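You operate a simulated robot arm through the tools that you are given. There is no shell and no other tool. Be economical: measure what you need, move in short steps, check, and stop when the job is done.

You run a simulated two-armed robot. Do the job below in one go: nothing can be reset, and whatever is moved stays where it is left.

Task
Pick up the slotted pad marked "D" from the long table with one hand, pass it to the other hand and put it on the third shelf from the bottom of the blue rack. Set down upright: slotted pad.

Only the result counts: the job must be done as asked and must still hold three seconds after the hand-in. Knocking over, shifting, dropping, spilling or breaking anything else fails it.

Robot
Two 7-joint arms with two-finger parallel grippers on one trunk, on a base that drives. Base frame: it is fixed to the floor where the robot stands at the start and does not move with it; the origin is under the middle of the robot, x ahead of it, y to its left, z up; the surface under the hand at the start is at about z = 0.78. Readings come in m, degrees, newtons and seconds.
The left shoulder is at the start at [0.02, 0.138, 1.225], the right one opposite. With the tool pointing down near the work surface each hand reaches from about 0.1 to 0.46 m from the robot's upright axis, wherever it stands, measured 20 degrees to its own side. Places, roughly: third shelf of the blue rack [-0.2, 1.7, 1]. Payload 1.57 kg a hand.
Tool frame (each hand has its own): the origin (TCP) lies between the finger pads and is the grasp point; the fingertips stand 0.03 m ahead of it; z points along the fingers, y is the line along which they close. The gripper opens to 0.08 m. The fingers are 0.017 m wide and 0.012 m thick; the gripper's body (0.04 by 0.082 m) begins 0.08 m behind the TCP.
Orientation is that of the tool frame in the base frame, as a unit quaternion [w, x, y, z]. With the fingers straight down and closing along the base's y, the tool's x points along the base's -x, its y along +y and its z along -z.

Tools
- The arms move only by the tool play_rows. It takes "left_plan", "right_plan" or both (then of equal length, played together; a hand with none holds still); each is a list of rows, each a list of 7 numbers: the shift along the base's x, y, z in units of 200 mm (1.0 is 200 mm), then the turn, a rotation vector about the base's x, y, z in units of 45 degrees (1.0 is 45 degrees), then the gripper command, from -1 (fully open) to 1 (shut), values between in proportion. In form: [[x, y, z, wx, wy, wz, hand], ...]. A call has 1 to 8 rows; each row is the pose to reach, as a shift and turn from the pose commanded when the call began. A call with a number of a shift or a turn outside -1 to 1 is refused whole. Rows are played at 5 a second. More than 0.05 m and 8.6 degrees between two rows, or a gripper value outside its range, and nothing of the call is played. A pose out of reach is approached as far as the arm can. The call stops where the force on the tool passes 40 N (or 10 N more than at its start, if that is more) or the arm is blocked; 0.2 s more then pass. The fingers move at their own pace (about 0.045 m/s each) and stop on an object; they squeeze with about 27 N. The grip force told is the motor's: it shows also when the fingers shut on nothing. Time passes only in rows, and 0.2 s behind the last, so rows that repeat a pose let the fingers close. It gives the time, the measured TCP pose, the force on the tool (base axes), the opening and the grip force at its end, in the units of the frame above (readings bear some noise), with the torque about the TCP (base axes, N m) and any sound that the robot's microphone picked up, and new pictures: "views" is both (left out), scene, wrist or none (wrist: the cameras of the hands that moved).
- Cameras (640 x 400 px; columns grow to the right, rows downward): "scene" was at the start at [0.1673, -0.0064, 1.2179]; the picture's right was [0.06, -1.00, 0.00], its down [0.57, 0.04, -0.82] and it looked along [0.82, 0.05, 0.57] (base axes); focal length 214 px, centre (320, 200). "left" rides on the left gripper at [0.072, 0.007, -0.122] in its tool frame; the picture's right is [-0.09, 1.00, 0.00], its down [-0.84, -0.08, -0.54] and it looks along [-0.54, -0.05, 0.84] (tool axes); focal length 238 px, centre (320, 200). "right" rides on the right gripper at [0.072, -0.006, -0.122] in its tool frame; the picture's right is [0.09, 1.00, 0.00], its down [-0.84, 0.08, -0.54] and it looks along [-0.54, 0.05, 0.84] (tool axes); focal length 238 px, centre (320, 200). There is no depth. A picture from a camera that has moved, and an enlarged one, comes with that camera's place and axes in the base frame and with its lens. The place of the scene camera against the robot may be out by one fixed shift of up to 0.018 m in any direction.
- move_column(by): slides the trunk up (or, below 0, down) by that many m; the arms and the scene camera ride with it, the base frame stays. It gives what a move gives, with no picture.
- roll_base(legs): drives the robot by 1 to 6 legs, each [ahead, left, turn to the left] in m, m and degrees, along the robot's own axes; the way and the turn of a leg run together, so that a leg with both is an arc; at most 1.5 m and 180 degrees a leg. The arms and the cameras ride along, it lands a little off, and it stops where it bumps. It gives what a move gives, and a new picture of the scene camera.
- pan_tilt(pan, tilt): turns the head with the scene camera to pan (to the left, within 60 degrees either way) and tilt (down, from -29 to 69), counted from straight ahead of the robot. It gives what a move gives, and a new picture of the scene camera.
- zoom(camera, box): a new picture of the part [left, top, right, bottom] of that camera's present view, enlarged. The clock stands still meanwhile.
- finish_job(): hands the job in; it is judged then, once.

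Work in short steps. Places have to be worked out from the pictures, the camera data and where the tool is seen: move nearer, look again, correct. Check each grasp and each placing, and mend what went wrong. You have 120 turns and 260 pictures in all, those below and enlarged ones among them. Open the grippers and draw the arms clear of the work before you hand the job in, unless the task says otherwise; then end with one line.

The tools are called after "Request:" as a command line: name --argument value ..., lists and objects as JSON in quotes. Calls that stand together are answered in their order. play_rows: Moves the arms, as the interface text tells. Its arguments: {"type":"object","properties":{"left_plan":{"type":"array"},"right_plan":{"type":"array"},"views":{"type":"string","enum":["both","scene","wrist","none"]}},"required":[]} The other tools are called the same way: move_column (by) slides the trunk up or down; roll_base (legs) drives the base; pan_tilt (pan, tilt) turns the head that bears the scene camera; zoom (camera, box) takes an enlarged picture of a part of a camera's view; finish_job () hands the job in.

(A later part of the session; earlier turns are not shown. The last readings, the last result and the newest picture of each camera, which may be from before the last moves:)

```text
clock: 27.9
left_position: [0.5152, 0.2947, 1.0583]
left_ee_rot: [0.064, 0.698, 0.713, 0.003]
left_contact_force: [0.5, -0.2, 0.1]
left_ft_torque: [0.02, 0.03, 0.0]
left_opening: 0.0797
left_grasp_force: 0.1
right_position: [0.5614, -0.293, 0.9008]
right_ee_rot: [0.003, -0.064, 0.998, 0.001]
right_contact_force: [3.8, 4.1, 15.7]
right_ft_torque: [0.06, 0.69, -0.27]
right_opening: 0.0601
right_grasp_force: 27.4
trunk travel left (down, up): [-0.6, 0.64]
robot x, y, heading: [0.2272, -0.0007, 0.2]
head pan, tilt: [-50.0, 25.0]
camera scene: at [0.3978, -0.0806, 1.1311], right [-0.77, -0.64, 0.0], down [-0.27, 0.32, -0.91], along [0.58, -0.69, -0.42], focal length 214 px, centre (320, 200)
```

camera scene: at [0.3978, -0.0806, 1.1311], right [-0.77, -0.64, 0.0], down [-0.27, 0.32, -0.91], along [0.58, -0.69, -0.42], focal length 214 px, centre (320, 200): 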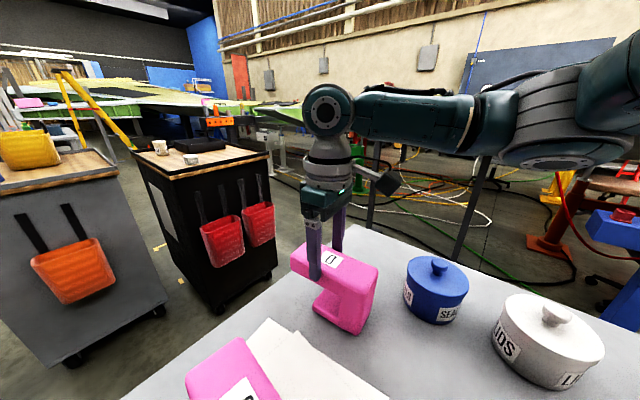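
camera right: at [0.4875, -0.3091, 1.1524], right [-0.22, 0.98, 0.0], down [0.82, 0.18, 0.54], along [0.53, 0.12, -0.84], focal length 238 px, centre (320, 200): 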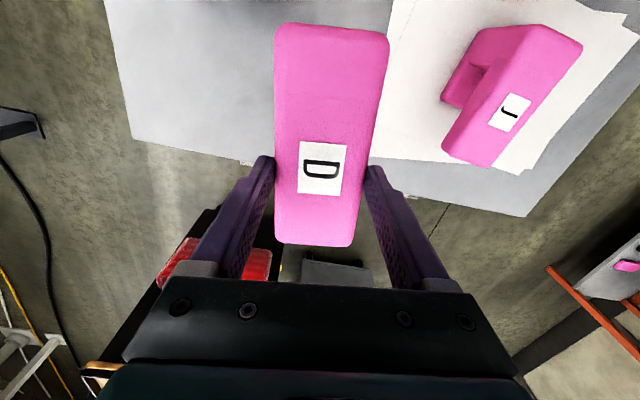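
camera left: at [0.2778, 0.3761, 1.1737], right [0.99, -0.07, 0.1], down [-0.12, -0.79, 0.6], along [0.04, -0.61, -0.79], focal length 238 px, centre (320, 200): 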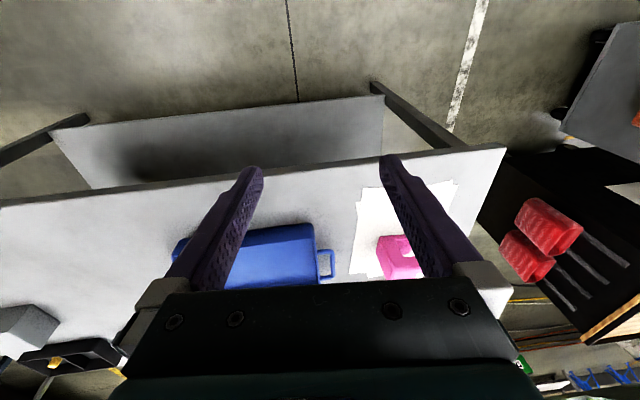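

The wall end has touched the table. I'll press down a touch more to level the pad, then open.

Request:
play_rows --right_plan '[[0, 0, -0.03, 0, 0, 0, 1], [0, 0, -0.03, 0, 0, 0, 0.4], [0, 0, -0.03, 0, 0, 0, 0], [0, 0, -0.03, 0, 0, 0, -1], [0, 0, -0.03, 0, 0, 0, -1], [0, 0, -0.03, 0, 0, 0, -1]]' --views "both"

Request:
zoom --camera "scene" --box '[260, 180, 420, 340]'

```text
clock: 29.3
left_position: [0.5133, 0.2962, 1.057]
left_ee_rot: [0.064, 0.698, 0.713, 0.002]
left_contact_force: [0.4, 0.5, -0.6]
left_ft_torque: [-0.01, -0.01, -0.02]
left_opening: 0.0802
left_grasp_force: 0.0
right_position: [0.5585, -0.2941, 0.8935]
right_ee_rot: [-0.001, -0.065, 0.998, -0.001]
right_contact_force: [-0.1, 0.4, -0.3]
right_ft_torque: [-0.01, -0.03, 0.02]
right_opening: 0.08
right_grasp_force: 0.1
trunk travel left (down, up): [-0.6, 0.64]
robot x, y, heading: [0.2296, -0.0001, 0.2]
head pan, tilt: [-50.0, 25.0]
camera scene: at [0.3964, -0.0806, 1.1305], right [-0.77, -0.64, 0.0], down [-0.27, 0.32, -0.91], along [0.58, -0.69, -0.42], focal length 214 px, centre (320, 200)
camera right: at [0.4875, -0.309, 1.0166], right [-0.22, 0.98, 0.0], down [0.82, 0.19, 0.54], along [0.53, 0.12, -0.84], focal length 238 px, centre (320, 200)
```

scene: 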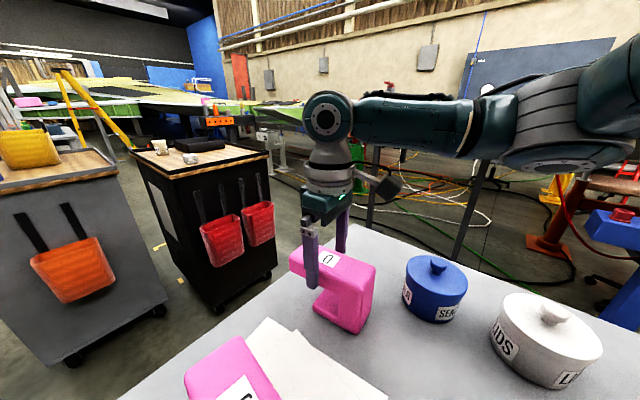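
right: 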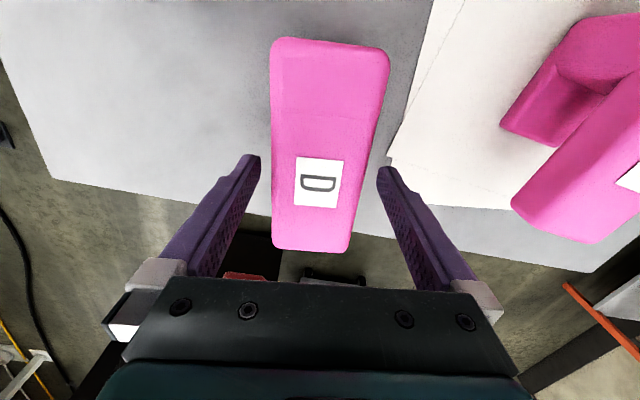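

```text
2.50 times, centred on (340, 260) of scene
camera zoom: at [0.3964, -0.0806, 1.1305], right [-0.77, -0.64, 0.0], down [-0.27, 0.32, -0.91], along [0.58, -0.69, -0.42], focal length 536 px, centre (270, 50)
```

zoom: 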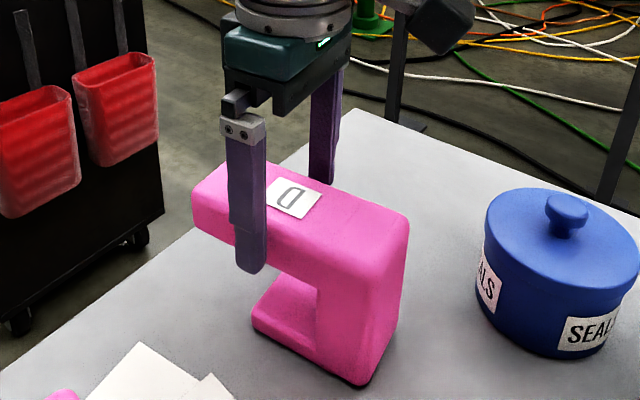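

The pad stands level again, wall end at about x=0.486, axis yaw about 8°, top at z≈0.87. I'll move the grip to the balance point (x≈0.541, y≈-0.296) and go down to TCP z≈0.845.

Request:
play_rows --right_plan '[[-0.045, -0.005, 0, 0, 0, 0.02, -1], [-0.09, -0.01, 0, 0, 0, 0.02, -1], [-0.09, -0.01, -0.1, 0, 0, 0.02, -1], [-0.09, -0.01, -0.2, 0, 0, 0.02, -1], [-0.09, -0.01, -0.245, 0, 0, 0.02, -1], [-0.09, -0.01, -0.245, 0, 0, 0.02, -1]]' --views "both"

```text
clock: 30.7
left_position: [0.5134, 0.295, 1.0585]
left_ee_rot: [0.064, 0.698, 0.713, 0.003]
left_contact_force: [-0.6, 0.3, -0.4]
left_ft_torque: [-0.03, 0.02, 0.01]
left_opening: 0.0799
left_grasp_force: 0.1
right_position: [0.5411, -0.293, 0.8452]
right_ee_rot: [-0.001, -0.072, 0.997, -0.001]
right_contact_force: [0.5, 0.8, -0.7]
right_ft_torque: [0.02, 0.0, -0.01]
right_opening: 0.08
right_grasp_force: 0.0
trunk travel left (down, up): [-0.6, 0.64]
robot x, y, heading: [0.2329, -0.0014, -0.0]
head pan, tilt: [-50.0, 25.0]
camera scene: at [0.3964, -0.0805, 1.1306], right [-0.77, -0.64, 0.0], down [-0.27, 0.32, -0.91], along [0.58, -0.69, -0.42], focal length 214 px, centre (320, 200)
camera right: at [0.4704, -0.3109, 0.9681], right [-0.23, 0.97, 0.0], down [0.82, 0.2, 0.54], along [0.53, 0.13, -0.84], focal length 238 px, centre (320, 200)
```

scene: 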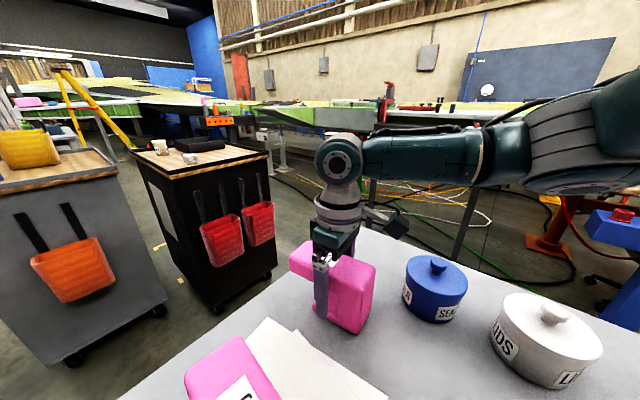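
right: 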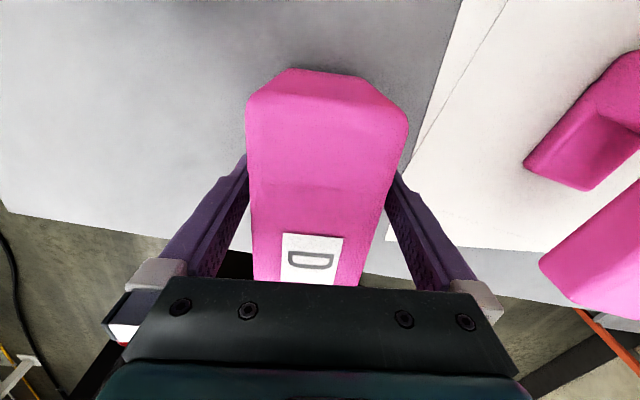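

Position is good: about 0.05 from the wall end, centred. Close and lift a little.

Request:
play_rows --right_plan '[[0, 0, 0, 0, 0, 0, 1], [0, 0, 0, 0, 0, 0, 1], [0, 0, 0, 0, 0, 0, 1], [0, 0, 0, 0, 0, 0, 1], [0, 0, 0.04, 0, 0, 0, 1], [0, 0, 0.1, 0, 0, 0, 1], [0, 0, 0.15, 0, 0, 0, 1], [0, 0, 0.15, 0, 0, 0, 1]]' --views "both"

```text
clock: 32.5
left_position: [0.5132, 0.2941, 1.0582]
left_ee_rot: [0.064, 0.698, 0.713, 0.001]
left_contact_force: [-1.0, -0.4, -0.5]
left_ft_torque: [0.01, 0.01, -0.02]
left_opening: 0.0798
left_grasp_force: 0.1
right_position: [0.5409, -0.2941, 0.8753]
right_ee_rot: [0.0, -0.072, 0.997, 0.0]
right_contact_force: [-0.3, -0.2, -0.8]
right_ft_torque: [-0.01, 0.0, 0.01]
right_opening: 0.0603
right_grasp_force: 27.4
trunk travel left (down, up): [-0.6, 0.64]
robot x, y, heading: [0.229, -0.0024, 0.1]
head pan, tilt: [-50.0, 25.0]
camera scene: at [0.3964, -0.0805, 1.1306], right [-0.77, -0.64, 0.0], down [-0.27, 0.32, -0.91], along [0.58, -0.69, -0.42], focal length 214 px, centre (320, 200)
camera right: at [0.4701, -0.3113, 0.9983], right [-0.23, 0.97, 0.0], down [0.82, 0.2, 0.54], along [0.53, 0.13, -0.84], focal length 238 px, centre (320, 200)
```

scene: 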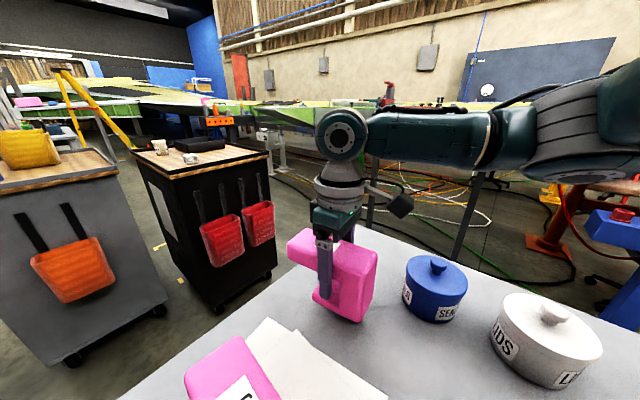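
right: 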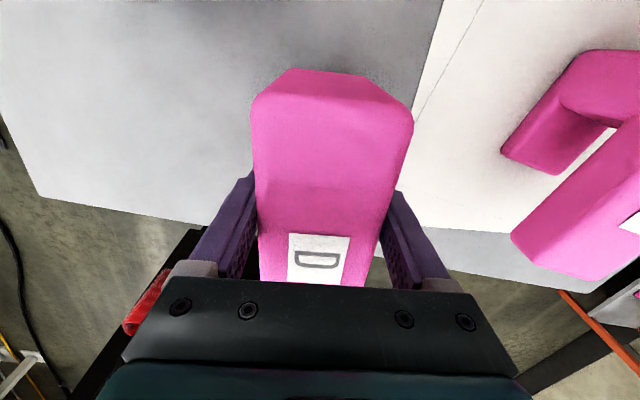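

The pad kept its place in the fingers this time. I'll lift on to about z=1.03.

Request:
play_rows --right_plan '[[0, 0, 0.1, 0, 0, 0, 1], [0, 0, 0.2, 0, 0, 0, 1], [0, 0, 0.3, 0, 0, 0, 1], [0, 0, 0.4, 0, 0, 0, 1], [0, 0, 0.5, 0, 0, 0, 1], [0, 0, 0.6, 0, 0, 0, 1], [0, 0, 0.7, 0, 0, 0, 1], [0, 0, 0.75, 0, 0, 0, 1]]' --views "both"

```text
clock: 34.3
left_position: [0.5123, 0.2949, 1.0586]
left_ee_rot: [0.064, 0.698, 0.714, 0.002]
left_contact_force: [0.3, -0.6, 0.6]
left_ft_torque: [0.03, -0.03, 0.03]
left_opening: 0.0799
left_grasp_force: 0.0
right_position: [0.5411, -0.2951, 1.0261]
right_ee_rot: [0.0, -0.072, 0.997, -0.001]
right_contact_force: [-0.2, -0.5, -0.7]
right_ft_torque: [-0.01, 0.0, 0.01]
right_opening: 0.0602
right_grasp_force: 27.3
trunk travel left (down, up): [-0.6, 0.64]
robot x, y, heading: [0.2246, -0.0027, 0.0]
head pan, tilt: [-50.0, 25.0]
camera scene: at [0.3964, -0.0805, 1.1306], right [-0.77, -0.64, 0.0], down [-0.27, 0.32, -0.91], along [0.58, -0.69, -0.42], focal length 214 px, centre (320, 200)
camera right: at [0.47, -0.3116, 1.1477], right [-0.23, 0.97, 0.0], down [0.82, 0.2, 0.54], along [0.53, 0.13, -0.84], focal length 238 px, centre (320, 200)
```

scene: 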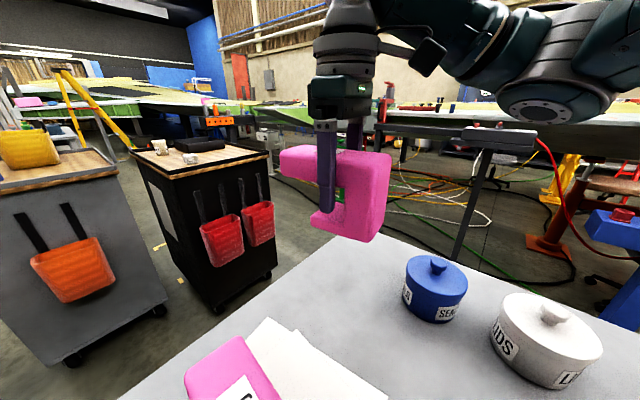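
right: 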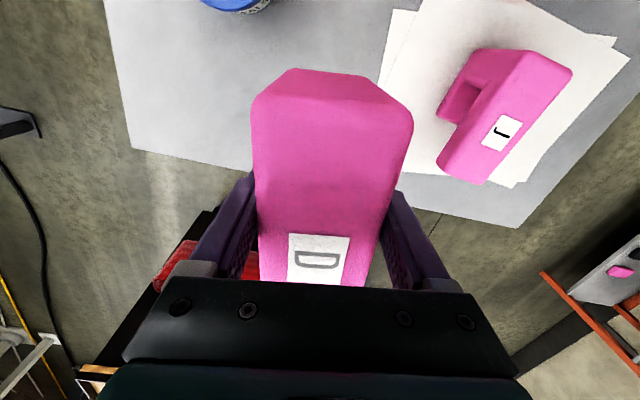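

The grip is stable. Now I'll turn the right hand (and pad) so the slot faces left, and swing the left hand to point right with its fingers closing vertically. The left can then take the top slab with one finger in the slot, near the balance point. First half of both turns.

Request:
play_rows --right_plan '[[0, 0, 0, 0, 0, 0.12, 1], [0, 0, 0, 0, 0, 0.24, 1], [0, 0, 0, 0, 0, 0.36, 1], [0, 0, 0, 0, 0, 0.48, 1], [0, 0, 0, 0, 0, 0.6, 1], [0, 0, 0, 0, 0, 0.72, 1], [0, 0, 0, 0, 0, 0.84, 1], [0, 0, 0, 0, 0, 0.92, 1]]' --left_plan '[[0, 0.02, 0, -0.0963, 0.0963, 0.0963, -1], [0, 0.04, 0, -0.1925, 0.1925, 0.1925, -1], [0, 0.06, 0, -0.289, 0.289, 0.289, -1], [0, 0.08, 0, -0.385, 0.385, 0.385, -1], [0, 0.1, 0, -0.481, 0.481, 0.481, -1], [0, 0.12, 0, -0.578, 0.578, 0.578, -1], [0, 0.14, 0, -0.674, 0.674, 0.674, -1], [0, 0.15, 0, -0.77, 0.77, 0.77, -1]]' --views "both"

```text
clock: 36.1
left_position: [0.5132, 0.3256, 1.0587]
left_ee_rot: [0.051, 0.38, 0.838, -0.388]
left_contact_force: [0.1, -0.7, 0.5]
left_ft_torque: [0.03, -0.01, -0.02]
left_opening: 0.08
left_grasp_force: 0.0
right_position: [0.5408, -0.2941, 1.0244]
right_ee_rot: [0.0, -0.421, 0.907, 0.0]
right_contact_force: [-0.2, 0.5, -0.3]
right_ft_torque: [-0.01, 0.0, -0.01]
right_opening: 0.0604
right_grasp_force: 27.6
trunk travel left (down, up): [-0.6, 0.64]
robot x, y, heading: [0.2325, 0.0002, 0.1]
head pan, tilt: [-50.0, 25.0]
camera scene: at [0.3964, -0.0805, 1.1306], right [-0.77, -0.64, 0.0], down [-0.27, 0.32, -0.91], along [0.58, -0.69, -0.42], focal length 214 px, centre (320, 200)
camera right: at [0.4987, -0.3538, 1.1476], right [-0.82, 0.57, 0.0], down [0.48, 0.69, 0.54], along [0.31, 0.44, -0.84], focal length 238 px, centre (320, 200)
camera left: at [0.492, 0.4545, 1.1113], right [0.74, 0.35, -0.57], down [0.65, -0.16, 0.74], along [0.17, -0.92, -0.35], focal length 238 px, centre (320, 200)
```

scene: 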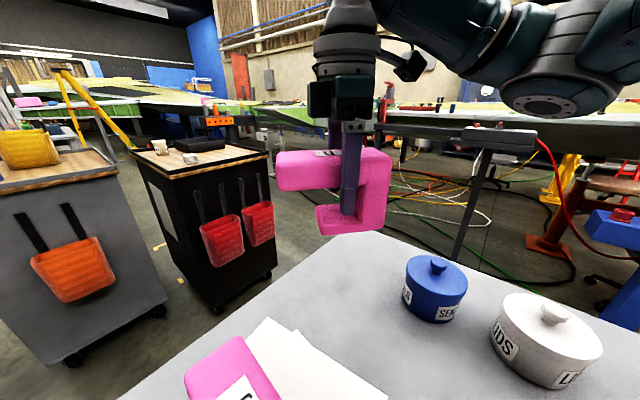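
right: 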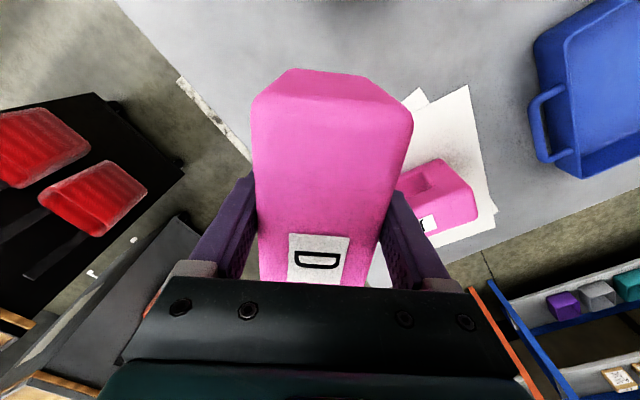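
left: 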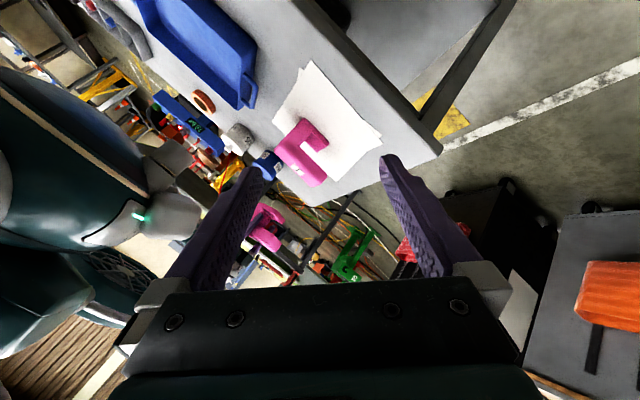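

Both turns go smoothly with the pad steady. Second half.

Request:
play_rows --right_plan '[[0, 0, 0, 0, 0, 0.12, 1], [0, 0, 0, 0, 0, 0.24, 1], [0, 0, 0, 0, 0, 0.36, 1], [0, 0, 0, 0, 0, 0.48, 1], [0, 0, 0, 0, 0, 0.6, 1], [0, 0, 0, 0, 0, 0.72, 1], [0, 0, 0, 0, 0, 0.84, 1], [0, 0, 0, 0, 0, 0.895, 1]]' --left_plan '[[0, 0, 0, -0.0963, 0.0963, 0.0963, -1], [0, 0, 0, -0.1925, 0.1925, 0.1925, -1], [0, 0, 0, -0.289, 0.289, 0.289, -1], [0, 0, 0, -0.385, 0.385, 0.385, -1], [0, 0, 0, -0.481, 0.481, 0.481, -1], [0, 0, 0, -0.578, 0.578, 0.578, -1], [0, 0, 0, -0.674, 0.674, 0.674, -1], [0, 0, 0, -0.77, 0.77, 0.77, -1]]' --views "wrist"

Request:
pan_tilt --pan -20 --tilt 25

```text
clock: 37.9
left_position: [0.5118, 0.325, 1.0579]
left_ee_rot: [0.023, -0.041, 0.739, -0.672]
left_contact_force: [-0.3, -0.4, -0.5]
left_ft_torque: [-0.01, -0.02, -0.01]
left_opening: 0.08
left_grasp_force: 0.1
right_position: [0.5414, -0.2951, 1.0252]
right_ee_rot: [0.0, 0.708, -0.706, 0.0]
right_contact_force: [1.0, 0.1, -0.9]
right_ft_torque: [-0.03, 0.05, 0.0]
right_opening: 0.0608
right_grasp_force: 26.7
trunk travel left (down, up): [-0.6, 0.64]
robot x, y, heading: [0.234, 0.0003, -0.0]
head pan, tilt: [-50.0, 25.0]
camera right: at [0.5468, -0.3669, 1.1475], right [-1.0, -0.09, 0.0], down [-0.08, 0.84, 0.54], along [-0.05, 0.54, -0.84], focal length 238 px, centre (320, 200)
camera left: at [0.4301, 0.4403, 1.064], right [0.06, 0.1, -0.99], down [0.79, 0.61, 0.11], along [0.61, -0.79, -0.04], focal length 238 px, centre (320, 200)
```

right: 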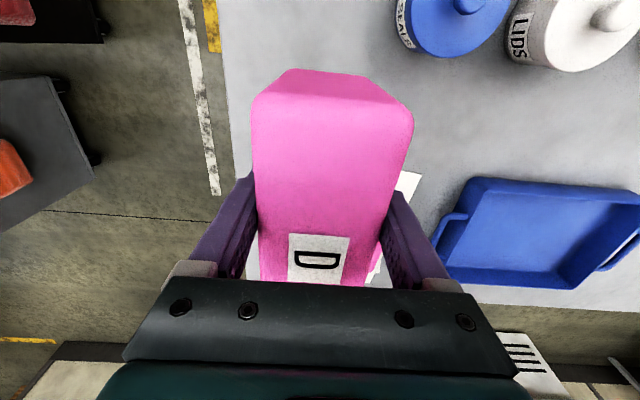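
left: 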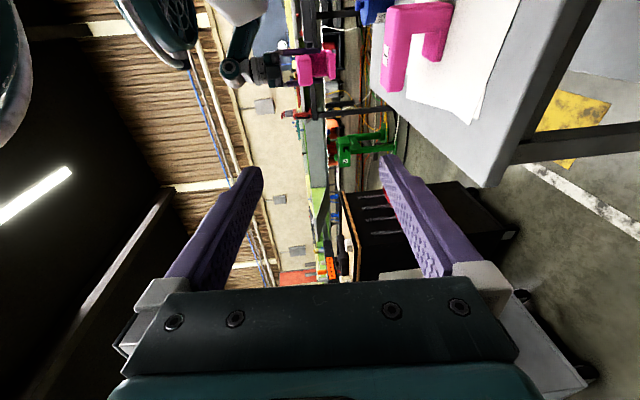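

```text
clock: 38.9
left_position: [0.5132, 0.3258, 1.0583]
left_ee_rot: [0.023, -0.038, 0.739, -0.672]
left_contact_force: [-0.4, 0.0, 0.7]
left_ft_torque: [-0.04, -0.04, -0.01]
left_opening: 0.08
left_grasp_force: 0.0
right_position: [0.5408, -0.295, 1.025]
right_ee_rot: [-0.001, 0.708, -0.706, 0.002]
right_contact_force: [0.3, 0.3, -1.0]
right_ft_torque: [-0.03, 0.04, 0.0]
right_opening: 0.0602
right_grasp_force: 26.6
trunk travel left (down, up): [-0.6, 0.64]
robot x, y, heading: [0.2282, -0.0002, -0.1]
head pan, tilt: [-20.0, 25.0]
camera scene: at [0.4237, -0.0415, 1.1306], right [-0.34, -0.94, 0.0], down [-0.4, 0.14, -0.91], along [0.85, -0.31, -0.42], focal length 214 px, centre (320, 200)
```

scene: 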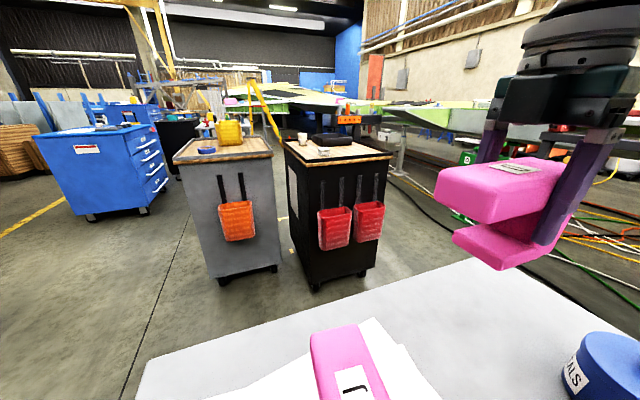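

Orientations are nearly right (left is about 5° off, to be trimmed). I'll shift the pad toward the middle so the left arm needn't cross in front of the head, then trim the left hand.

Request:
play_rows --right_plan '[[0.05, 0.12, 0, 0, 0, 0, 1], [0.1, 0.25, 0, 0, 0, 0, 1], [0.15, 0.38, 0, 0, 0, 0, 1], [0.2, 0.5, 0, 0, 0, 0, 1], [0.2, 0.63, 0, 0, 0, 0, 1], [0.2, 0.75, 0, 0, 0, 0, 1], [0.2, 0.85, 0, 0, 0, 0, 1], [0.2, 0.85, 0, 0, 0, 0, 1]]' --left_plan '[[0, 0, 0, -0.06, 0, -0.055, -1], [0.05, 0, 0, -0.12, 0, -0.109, -1], [0.1, 0, 0, -0.12, 0, -0.109, -1], [0.15, 0, 0, -0.12, 0, -0.109, -1], [0.2, 0, 0, -0.12, 0, -0.109, -1], [0.25, 0, 0, -0.12, 0, -0.109, -1], [0.3, 0, 0, -0.12, 0, -0.109, -1], [0.335, 0, 0, -0.12, 0, -0.109, -1]]' --views "both"

```text
clock: 40.7
left_position: [0.5344, 0.2815, 1.079]
left_ee_rot: [-0.007, -0.007, 0.707, -0.707]
left_contact_force: [-0.4, -0.6, -0.6]
left_ft_torque: [0.0, 0.02, -0.04]
left_opening: 0.08
left_grasp_force: 0.1
left hand out of reach, approached as far as the arm can: row 2, 3, 4, 5, 6, 7, 8
right_position: [0.5834, -0.1248, 1.0239]
right_ee_rot: [0.0, -0.707, 0.708, -0.002]
right_contact_force: [-0.3, 0.0, 0.3]
right_ft_torque: [0.02, 0.05, -0.02]
right_opening: 0.0605
right_grasp_force: 27.1
trunk travel left (down, up): [-0.6, 0.64]
robot x, y, heading: [0.2266, 0.0003, 0.2]
head pan, tilt: [-20.0, 25.0]
camera scene: at [0.4245, -0.0424, 1.1308], right [-0.34, -0.94, 0.0], down [-0.4, 0.14, -0.91], along [0.85, -0.31, -0.42], focal length 214 px, centre (320, 200)
camera right: at [0.5879, -0.1971, 1.148], right [-1.0, -0.09, 0.0], down [-0.08, 0.84, 0.54], along [-0.05, 0.54, -0.84], focal length 238 px, centre (320, 200)
camera left: at [0.462, 0.4036, 1.0735], right [0.07, 0.0, -1.0], down [0.84, 0.54, 0.06], along [0.54, -0.84, 0.04], focal length 238 px, centre (320, 200)
```

scene: 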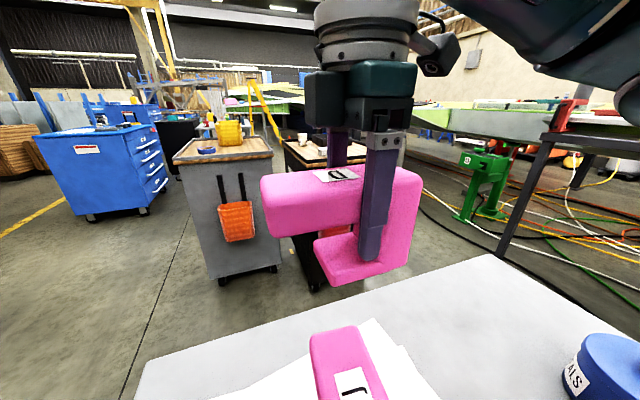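
right: 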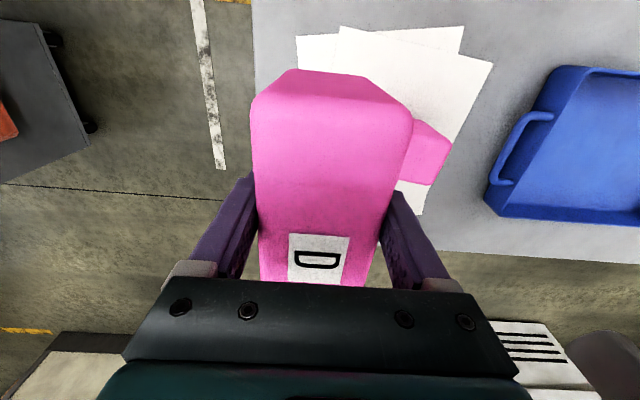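
left: 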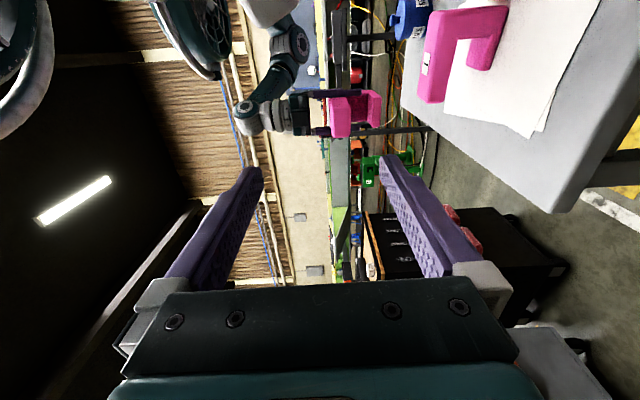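

The left hand has the right orientation and reach improves as it moves inward. I'll zoom on the pad to measure the slab and slot heights.

Request:
zoom --camera "scene" --box '[240, 140, 440, 300]'

Request:
zoom --camera "left" --box '[220, 60, 420, 190]'

```text
2.50 times, centred on (340, 220) of scene
camera zoom: at [0.4245, -0.0424, 1.1308], right [-0.34, -0.94, 0.0], down [-0.4, 0.14, -0.91], along [0.85, -0.31, -0.42], focal length 536 px, centre (270, 150)
```

zoom: 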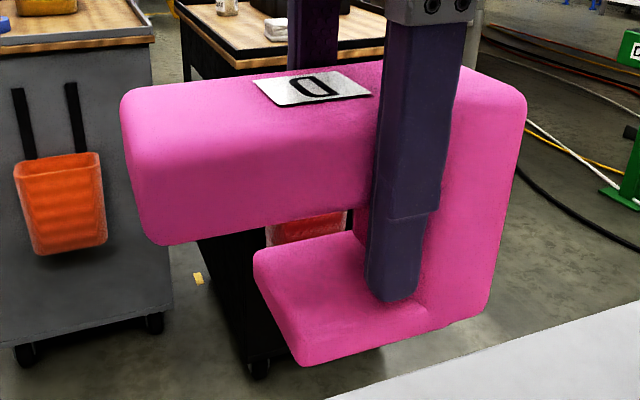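

```text
3.08 times, centred on (320, 125) of left
camera zoom: at [0.462, 0.4036, 1.0735], right [0.07, 0.0, -1.0], down [0.84, 0.54, 0.06], along [0.54, -0.84, 0.04], focal length 733 px, centre (320, 431)
```

zoom: 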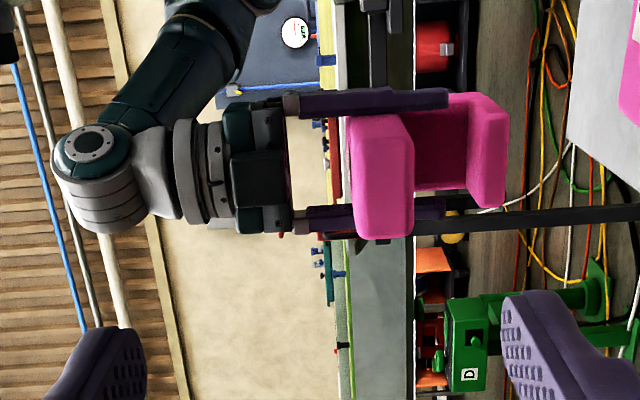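

Slab thickness reads ≈0.037, top ≈1.06, slot ≈0.042 high; the slab's middle is at z≈1.044. I'll bring the left hand to a staging point 0.15 m from the slot at that height, half closing it to about 0.06 so the lower finger fits the slot.

Request:
play_rows --left_plan '[[0, -0.12, 0, 0, 0, 0, -0.5], [0, -0.25, -0.02, 0, 0, 0, -0.5], [0, -0.38, -0.04, 0, 0, 0, -0.5], [0, -0.5, -0.06, 0, 0, 0, -0.5], [0, -0.63, -0.07, 0, 0, 0, -0.5], [0, -0.76, -0.07, 0, 0, 0, -0.5], [0.01, -0.88, -0.07, 0, 0, 0, -0.5], [0.015, -1.0, -0.07, 0, 0, 0, -0.5]]' --views "both"

```text
clock: 42.5
left_position: [0.536, 0.085, 1.0669]
left_ee_rot: [0.007, 0.008, -0.707, 0.707]
left_contact_force: [-0.3, 0.2, 0.0]
left_ft_torque: [0.05, -0.01, -0.04]
left_opening: 0.0598
left_grasp_force: 0.0
right_position: [0.5822, -0.1252, 1.0252]
right_ee_rot: [-0.001, 0.707, -0.707, 0.001]
right_contact_force: [0.0, 0.0, -0.8]
right_ft_torque: [-0.01, -0.02, -0.03]
right_opening: 0.0604
right_grasp_force: 27.0
trunk travel left (down, up): [-0.6, 0.64]
robot x, y, heading: [0.2306, 0.0003, -0.1]
head pan, tilt: [-20.0, 25.0]
camera scene: at [0.4238, -0.0416, 1.1306], right [-0.34, -0.94, 0.0], down [-0.4, 0.14, -0.91], along [0.85, -0.31, -0.42], focal length 214 px, centre (320, 200)
camera left: at [0.4634, 0.2058, 1.0611], right [0.07, 0.0, -1.0], down [0.84, 0.54, 0.06], along [0.54, -0.84, 0.04], focal length 238 px, centre (320, 200)
```

scene: 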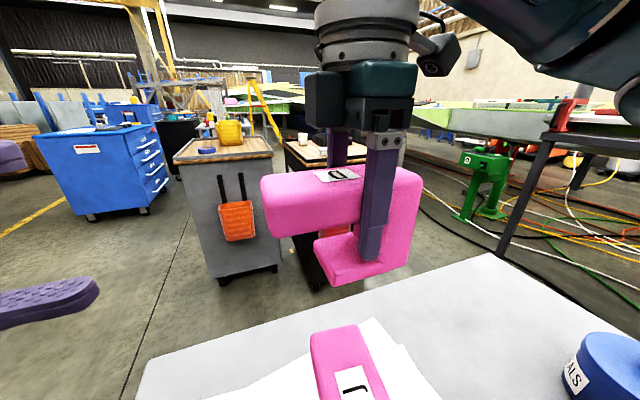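
left: 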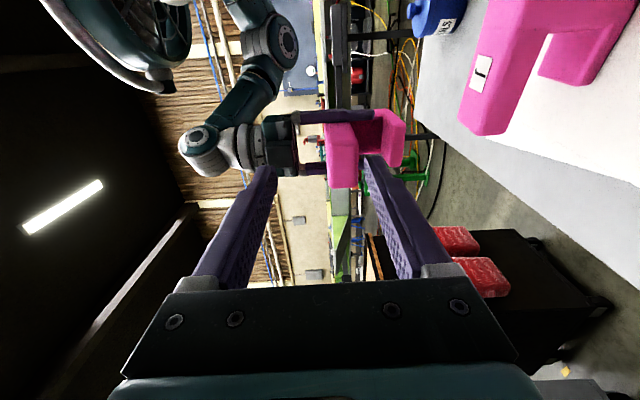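

The left hand is at (0.536, 0.085, 1.067). I'll align it in x and z with the slab.

Request:
play_rows --left_plan '[[0.08, 0, -0.04, 0, 0, 0, -0.5], [0.16, 0, -0.08, 0, 0, 0, -0.5], [0.2325, 0, -0.115, 0, 0, 0, -0.5], [0.2325, 0, -0.115, 0, 0, 0, -0.5]]' --views "wrist"

Request:
zoom --camera "left" --box '[220, 60, 440, 220]'

Request:
pan_tilt --pan 10 --tilt 20

```text
clock: 43.5
left_position: [0.5811, 0.0839, 1.0435]
left_ee_rot: [0.006, 0.007, -0.707, 0.707]
left_contact_force: [-1.4, -1.0, 0.0]
left_ft_torque: [0.01, 0.02, 0.02]
left_opening: 0.06
left_grasp_force: 0.2
right_position: [0.5813, -0.1253, 1.0247]
right_ee_rot: [-0.001, 0.707, -0.707, 0.001]
right_contact_force: [0.2, -0.2, -1.1]
right_ft_torque: [0.0, 0.0, -0.01]
right_opening: 0.0606
right_grasp_force: 27.2
trunk travel left (down, up): [-0.6, 0.64]
robot x, y, heading: [0.2296, -0.0, 0.0]
head pan, tilt: [-20.0, 25.0]
camera left: at [0.5097, 0.2056, 1.0378], right [0.07, 0.0, -1.0], down [0.84, 0.54, 0.06], along [0.54, -0.84, 0.04], focal length 238 px, centre (320, 200)
```

left: 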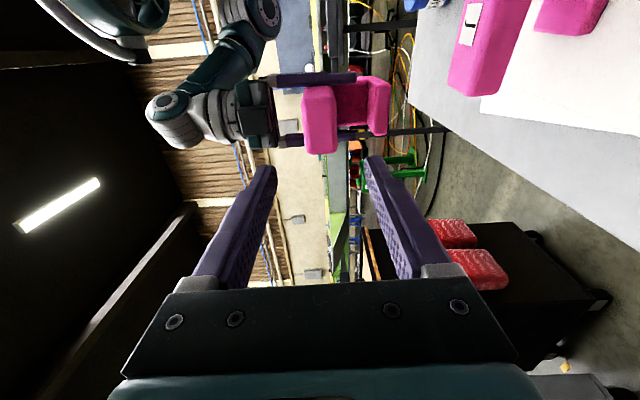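

```text
2.50 times, centred on (330, 140) of left
camera zoom: at [0.5097, 0.2056, 1.0378], right [0.07, 0.0, -1.0], down [0.84, 0.54, 0.06], along [0.54, -0.84, 0.04], focal length 596 px, centre (295, 350)
```

zoom: 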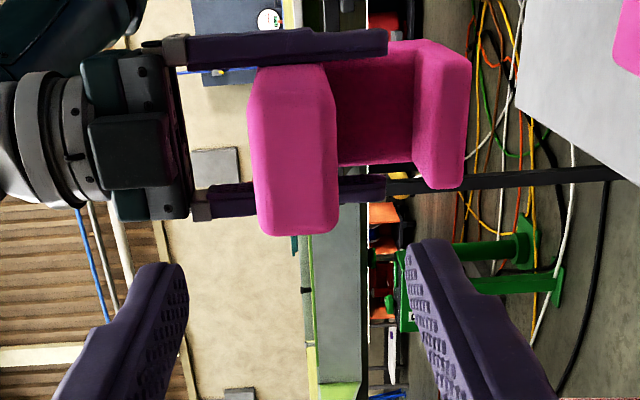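

```text
clock: 44.4
left_position: [0.5819, 0.0835, 1.0447]
left_ee_rot: [0.007, 0.008, -0.707, 0.707]
left_contact_force: [0.7, 0.3, 0.1]
left_ft_torque: [0.02, 0.02, -0.04]
left_opening: 0.06
left_grasp_force: 0.2
right_position: [0.5821, -0.1246, 1.0251]
right_ee_rot: [0.0, -0.707, 0.707, 0.0]
right_contact_force: [0.6, -0.5, 0.3]
right_ft_torque: [-0.04, -0.01, 0.01]
right_opening: 0.0607
right_grasp_force: 27.1
trunk travel left (down, up): [-0.6, 0.64]
robot x, y, heading: [0.231, 0.001, -0.2]
head pan, tilt: [10.0, 20.0]
camera scene: at [0.4289, 0.0062, 1.1386], right [0.17, -0.98, 0.0], down [-0.34, -0.06, -0.94], along [0.93, 0.16, -0.34], focal length 214 px, centre (320, 200)
```

scene: 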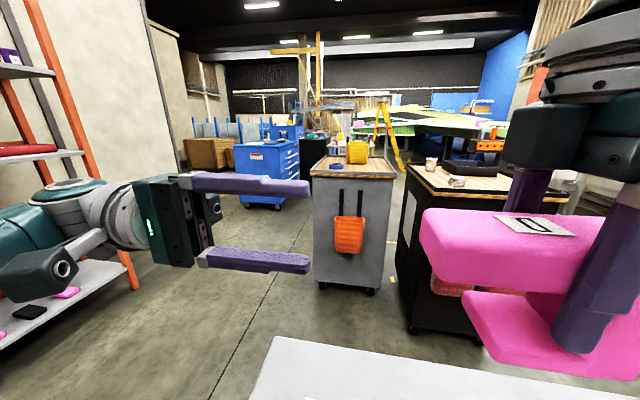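

The slab runs z≈1.026–1.061 and the left TCP is at its mid-height 1.044, with the slot from 0.985 to 1.026. I'll advance until the tips are about 3 cm over and under the slab, and check.

Request:
play_rows --left_plan '[[0, -0.12, 0, 0, 0, 0, -0.5], [0, -0.24, 0, 0, 0, 0, -0.5], [0, -0.36, 0, 0, 0, 0, -0.5], [0, -0.48, 0, 0, 0, 0, -0.5], [0, -0.57, 0, 0, 0, 0, -0.5], [0, -0.57, 0, 0, 0, 0, -0.5]]' --views "both"

```text
clock: 45.8
left_position: [0.5824, -0.0315, 1.0442]
left_ee_rot: [-0.007, -0.008, 0.708, -0.706]
left_contact_force: [0.2, 0.0, 0.3]
left_ft_torque: [-0.02, 0.01, 0.02]
left_opening: 0.0598
left_grasp_force: 0.0
right_position: [0.5814, -0.1243, 1.0238]
right_ee_rot: [0.0, -0.707, 0.707, 0.0]
right_contact_force: [-0.1, 0.7, -0.4]
right_ft_torque: [-0.01, 0.01, -0.01]
right_opening: 0.0606
right_grasp_force: 27.2
trunk travel left (down, up): [-0.6, 0.64]
robot x, y, heading: [0.2328, -0.0022, -0.3]
head pan, tilt: [10.0, 20.0]
camera scene: at [0.4288, 0.0063, 1.1387], right [0.17, -0.98, 0.0], down [-0.34, -0.06, -0.94], along [0.93, 0.16, -0.34], focal length 214 px, centre (320, 200)
camera left: at [0.5103, 0.0908, 1.0386], right [0.07, 0.0, -1.0], down [0.84, 0.54, 0.06], along [0.54, -0.84, 0.04], focal length 238 px, centre (320, 200)
```

scene: 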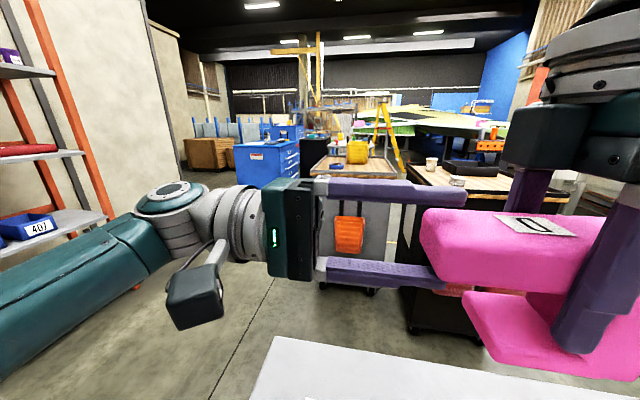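
left: 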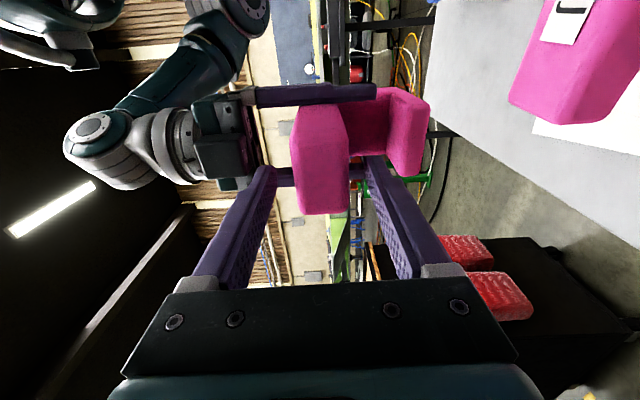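

The slab sits neatly between the fingers. I'll go in the remaining ~6 cm, so the fingertips pass the balance point.

Request:
play_rows --left_plan '[[0, -0.08, 0, 0, 0, 0, -0.5], [0, -0.16, 0, 0, 0, 0, -0.5], [0, -0.24, 0, 0, 0, 0, -0.5], [0, -0.3, 0, 0, 0, 0, -0.5], [0, -0.3, 0, 0, 0, 0, -0.5]]' --views "both"

```text
clock: 47.0
left_position: [0.5828, -0.0911, 1.0441]
left_ee_rot: [-0.007, -0.008, 0.708, -0.706]
left_contact_force: [0.4, -0.4, 0.3]
left_ft_torque: [-0.03, 0.01, -0.03]
left_opening: 0.0599
left_grasp_force: 0.0
right_position: [0.5798, -0.125, 1.0251]
right_ee_rot: [0.0, -0.707, 0.707, -0.001]
right_contact_force: [0.1, -0.1, -1.3]
right_ft_torque: [-0.01, -0.03, -0.01]
right_opening: 0.0605
right_grasp_force: 27.1
trunk travel left (down, up): [-0.6, 0.64]
robot x, y, heading: [0.2258, 0.0035, -0.2]
head pan, tilt: [10.0, 20.0]
camera scene: at [0.4288, 0.0062, 1.1387], right [0.17, -0.98, 0.0], down [-0.34, -0.06, -0.94], along [0.93, 0.16, -0.34], focal length 214 px, centre (320, 200)
camera left: at [0.5101, 0.031, 1.0379], right [0.07, 0.0, -1.0], down [0.84, 0.54, 0.06], along [0.54, -0.84, 0.04], focal length 238 px, centre (320, 200)
```

scene: 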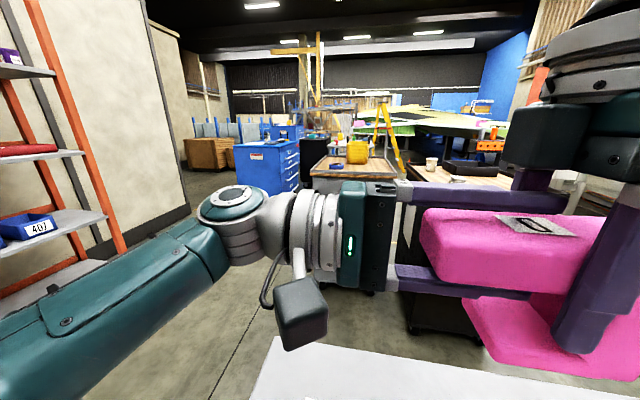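
left: 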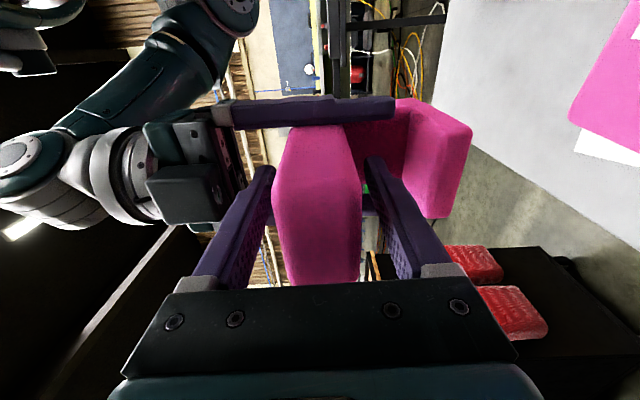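

In place with no contact. I'll close the left gripper on the slab.

Request:
play_rows --left_plan '[[0, 0, 0, 0, 0, 0, 0], [0, 0, 0, 0, 0, 0, 0.5], [0, 0, 0, 0, 0, 0, 1], [0, 0, 0, 0, 0, 0, 1], [0, 0, 0, 0, 0, 0, 1]]' --views "both"

```text
clock: 48.2
left_position: [0.5828, -0.0907, 1.0439]
left_ee_rot: [0.007, 0.008, -0.707, 0.708]
left_contact_force: [-0.3, -0.3, 0.1]
left_ft_torque: [-0.75, -0.33, 0.12]
left_opening: 0.0363
left_grasp_force: 27.4
right_position: [0.5805, -0.1242, 1.0243]
right_ee_rot: [-0.001, 0.707, -0.707, 0.001]
right_contact_force: [1.4, -0.7, -0.6]
right_ft_torque: [0.79, 0.32, -0.12]
right_opening: 0.0606
right_grasp_force: 26.7
trunk travel left (down, up): [-0.6, 0.64]
robot x, y, heading: [0.2291, -0.0021, 0.1]
head pan, tilt: [10.0, 20.0]
camera scene: at [0.4288, 0.0062, 1.1387], right [0.17, -0.98, 0.0], down [-0.34, -0.06, -0.94], along [0.93, 0.16, -0.34], focal length 214 px, centre (320, 200)
camera left: at [0.51, 0.0311, 1.038], right [0.07, 0.0, -1.0], down [0.84, 0.54, 0.06], along [0.54, -0.84, 0.04], focal length 238 px, centre (320, 200)
```

scene: 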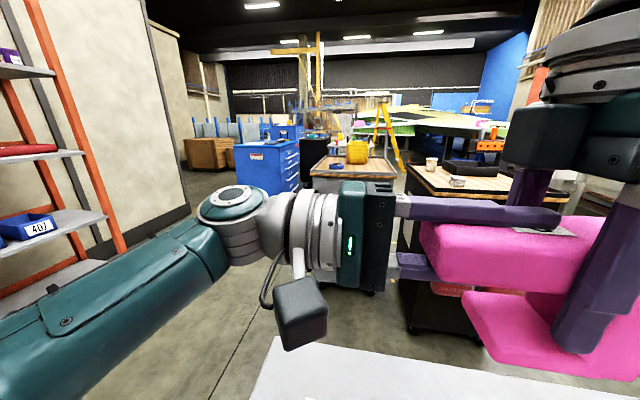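
left: 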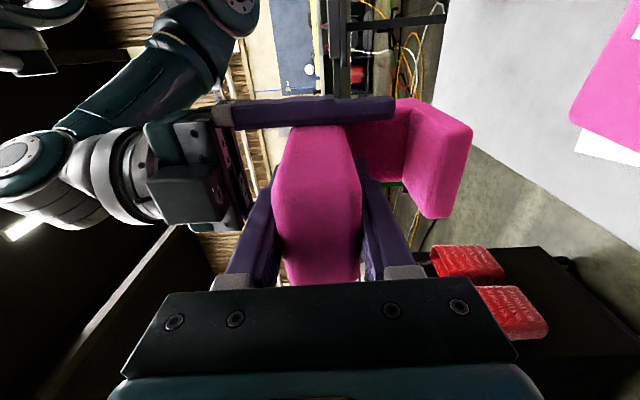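

Both hands hold the pad now (left at 0.036 m, 27 N). I'll open the right hand while the left stays still.

Request:
play_rows --right_plan '[[0, 0, 0, 0, 0, 0, 0.2], [0, 0, 0, 0, 0, 0, -0.4], [0, 0, 0, 0, 0, 0, -1], [0, 0, 0, 0, 0, 0, -1], [0, 0, 0, 0, 0, 0, -1]]' --left_plan '[[0, 0, 0, 0, 0, 0, 1], [0, 0, 0, 0, 0, 0, 1], [0, 0, 0, 0, 0, 0, 1], [0, 0, 0, 0, 0, 0, 1], [0, 0, 0, 0, 0, 0, 1]]' --views "both"

```text
clock: 49.4
left_position: [0.5818, -0.0907, 1.0425]
left_ee_rot: [-0.008, -0.008, 0.707, -0.707]
left_contact_force: [0.0, -0.4, -0.2]
left_ft_torque: [0.03, -0.02, -0.01]
left_opening: 0.0359
left_grasp_force: 26.8
right_position: [0.5813, -0.1254, 1.0249]
right_ee_rot: [0.0, 0.707, -0.707, 0.0]
right_contact_force: [0.7, 0.3, 0.3]
right_ft_torque: [0.0, -0.01, -0.01]
right_opening: 0.0798
right_grasp_force: 0.0
trunk travel left (down, up): [-0.6, 0.64]
robot x, y, heading: [0.2304, 0.003, 0.1]
head pan, tilt: [10.0, 20.0]
camera scene: at [0.4288, 0.0062, 1.1387], right [0.17, -0.98, 0.0], down [-0.34, -0.06, -0.94], along [0.93, 0.16, -0.34], focal length 214 px, centre (320, 200)
camera right: at [0.5872, -0.1964, 1.1475], right [-1.0, -0.09, 0.0], down [-0.08, 0.84, 0.54], along [-0.05, 0.54, -0.84], focal length 238 px, centre (320, 200)
camera left: at [0.51, 0.0312, 1.0379], right [0.07, 0.0, -1.0], down [0.84, 0.54, 0.06], along [0.54, -0.84, 0.04], focal length 238 px, centre (320, 200)
```

scene: 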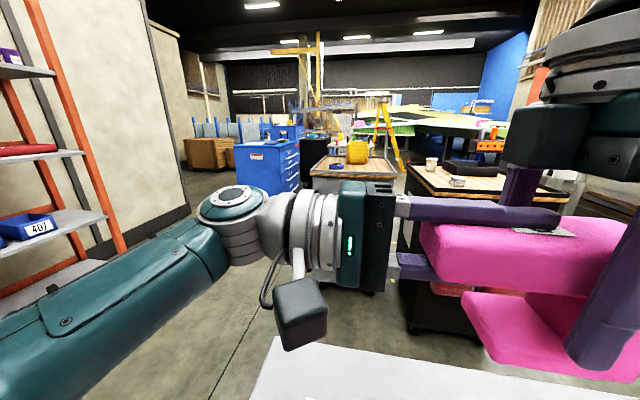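
right: 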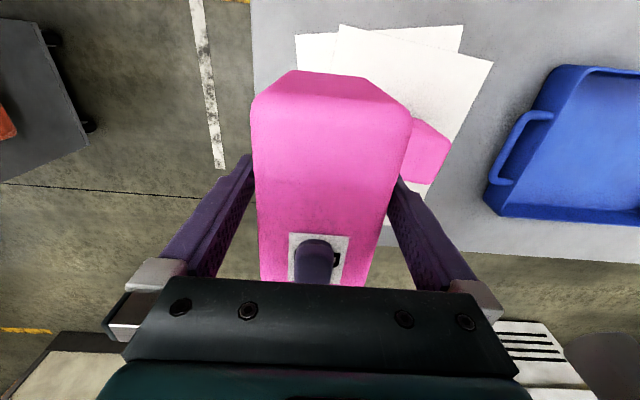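
left: 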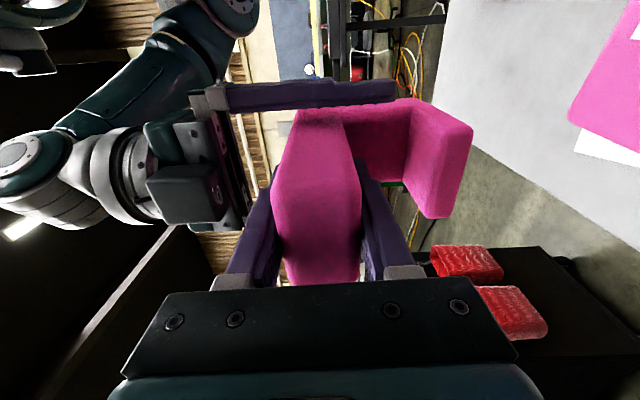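

The left hand alone holds the pad and it hasn't moved. I'll raise the right hand straight up and then out to the right.

Request:
play_rows --right_plan '[[0, 0, 0.15, 0, 0, 0, -1], [0, 0, 0.3, 0, 0, 0, -1], [0, 0, 0.45, 0, 0, 0, -1], [0, 0, 0.55, 0, 0, 0, -1], [0, -0.2, 0.55, 0, 0, 0, -1], [0, -0.4, 0.55, 0, 0, 0, -1], [0, -0.6, 0.55, 0, 0, 0, -1], [0, -0.8, 0.55, 0, 0, 0, -1]]' --views "both"

```text
clock: 51.4
left_position: [0.5825, -0.0917, 1.0442]
left_ee_rot: [-0.007, -0.009, 0.707, -0.707]
left_contact_force: [-0.6, 0.3, -0.8]
left_ft_torque: [0.02, 0.0, 0.02]
left_opening: 0.0356
left_grasp_force: 26.5
right_position: [0.572, -0.2833, 1.1059]
right_ee_rot: [0.038, 0.71, -0.703, -0.026]
right_contact_force: [0.1, 0.0, 0.4]
right_ft_torque: [0.01, -0.01, 0.0]
right_opening: 0.0798
right_grasp_force: 0.0
trunk travel left (down, up): [-0.6, 0.64]
robot x, y, heading: [0.2307, 0.0015, 0.2]
head pan, tilt: [10.0, 20.0]
stopped in row 8 (right hand): the arm was blocked; the commanded pose is now the measured one
camera scene: at [0.4288, 0.0063, 1.1386], right [0.17, -0.98, 0.0], down [-0.34, -0.06, -0.94], along [0.93, 0.16, -0.34], focal length 214 px, centre (320, 200)
camera right: at [0.5902, -0.353, 1.229], right [-0.99, -0.1, 0.09], down [-0.04, 0.85, 0.53], along [-0.13, 0.52, -0.84], focal length 238 px, centre (320, 200)
```

scene: 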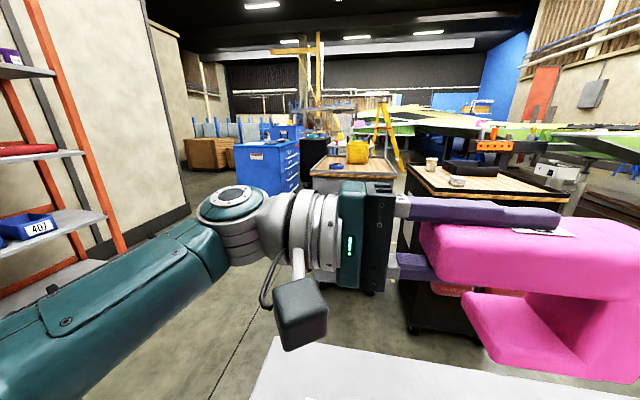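
right: 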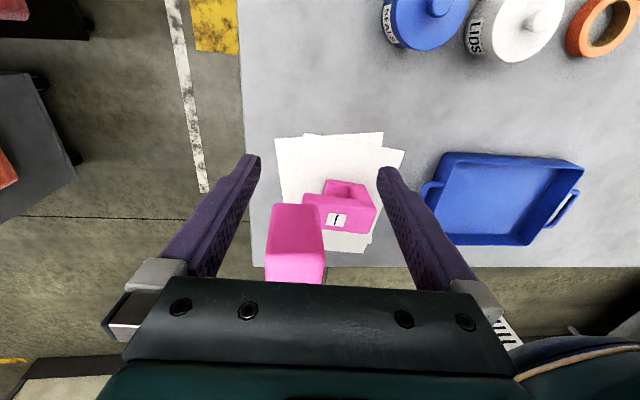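

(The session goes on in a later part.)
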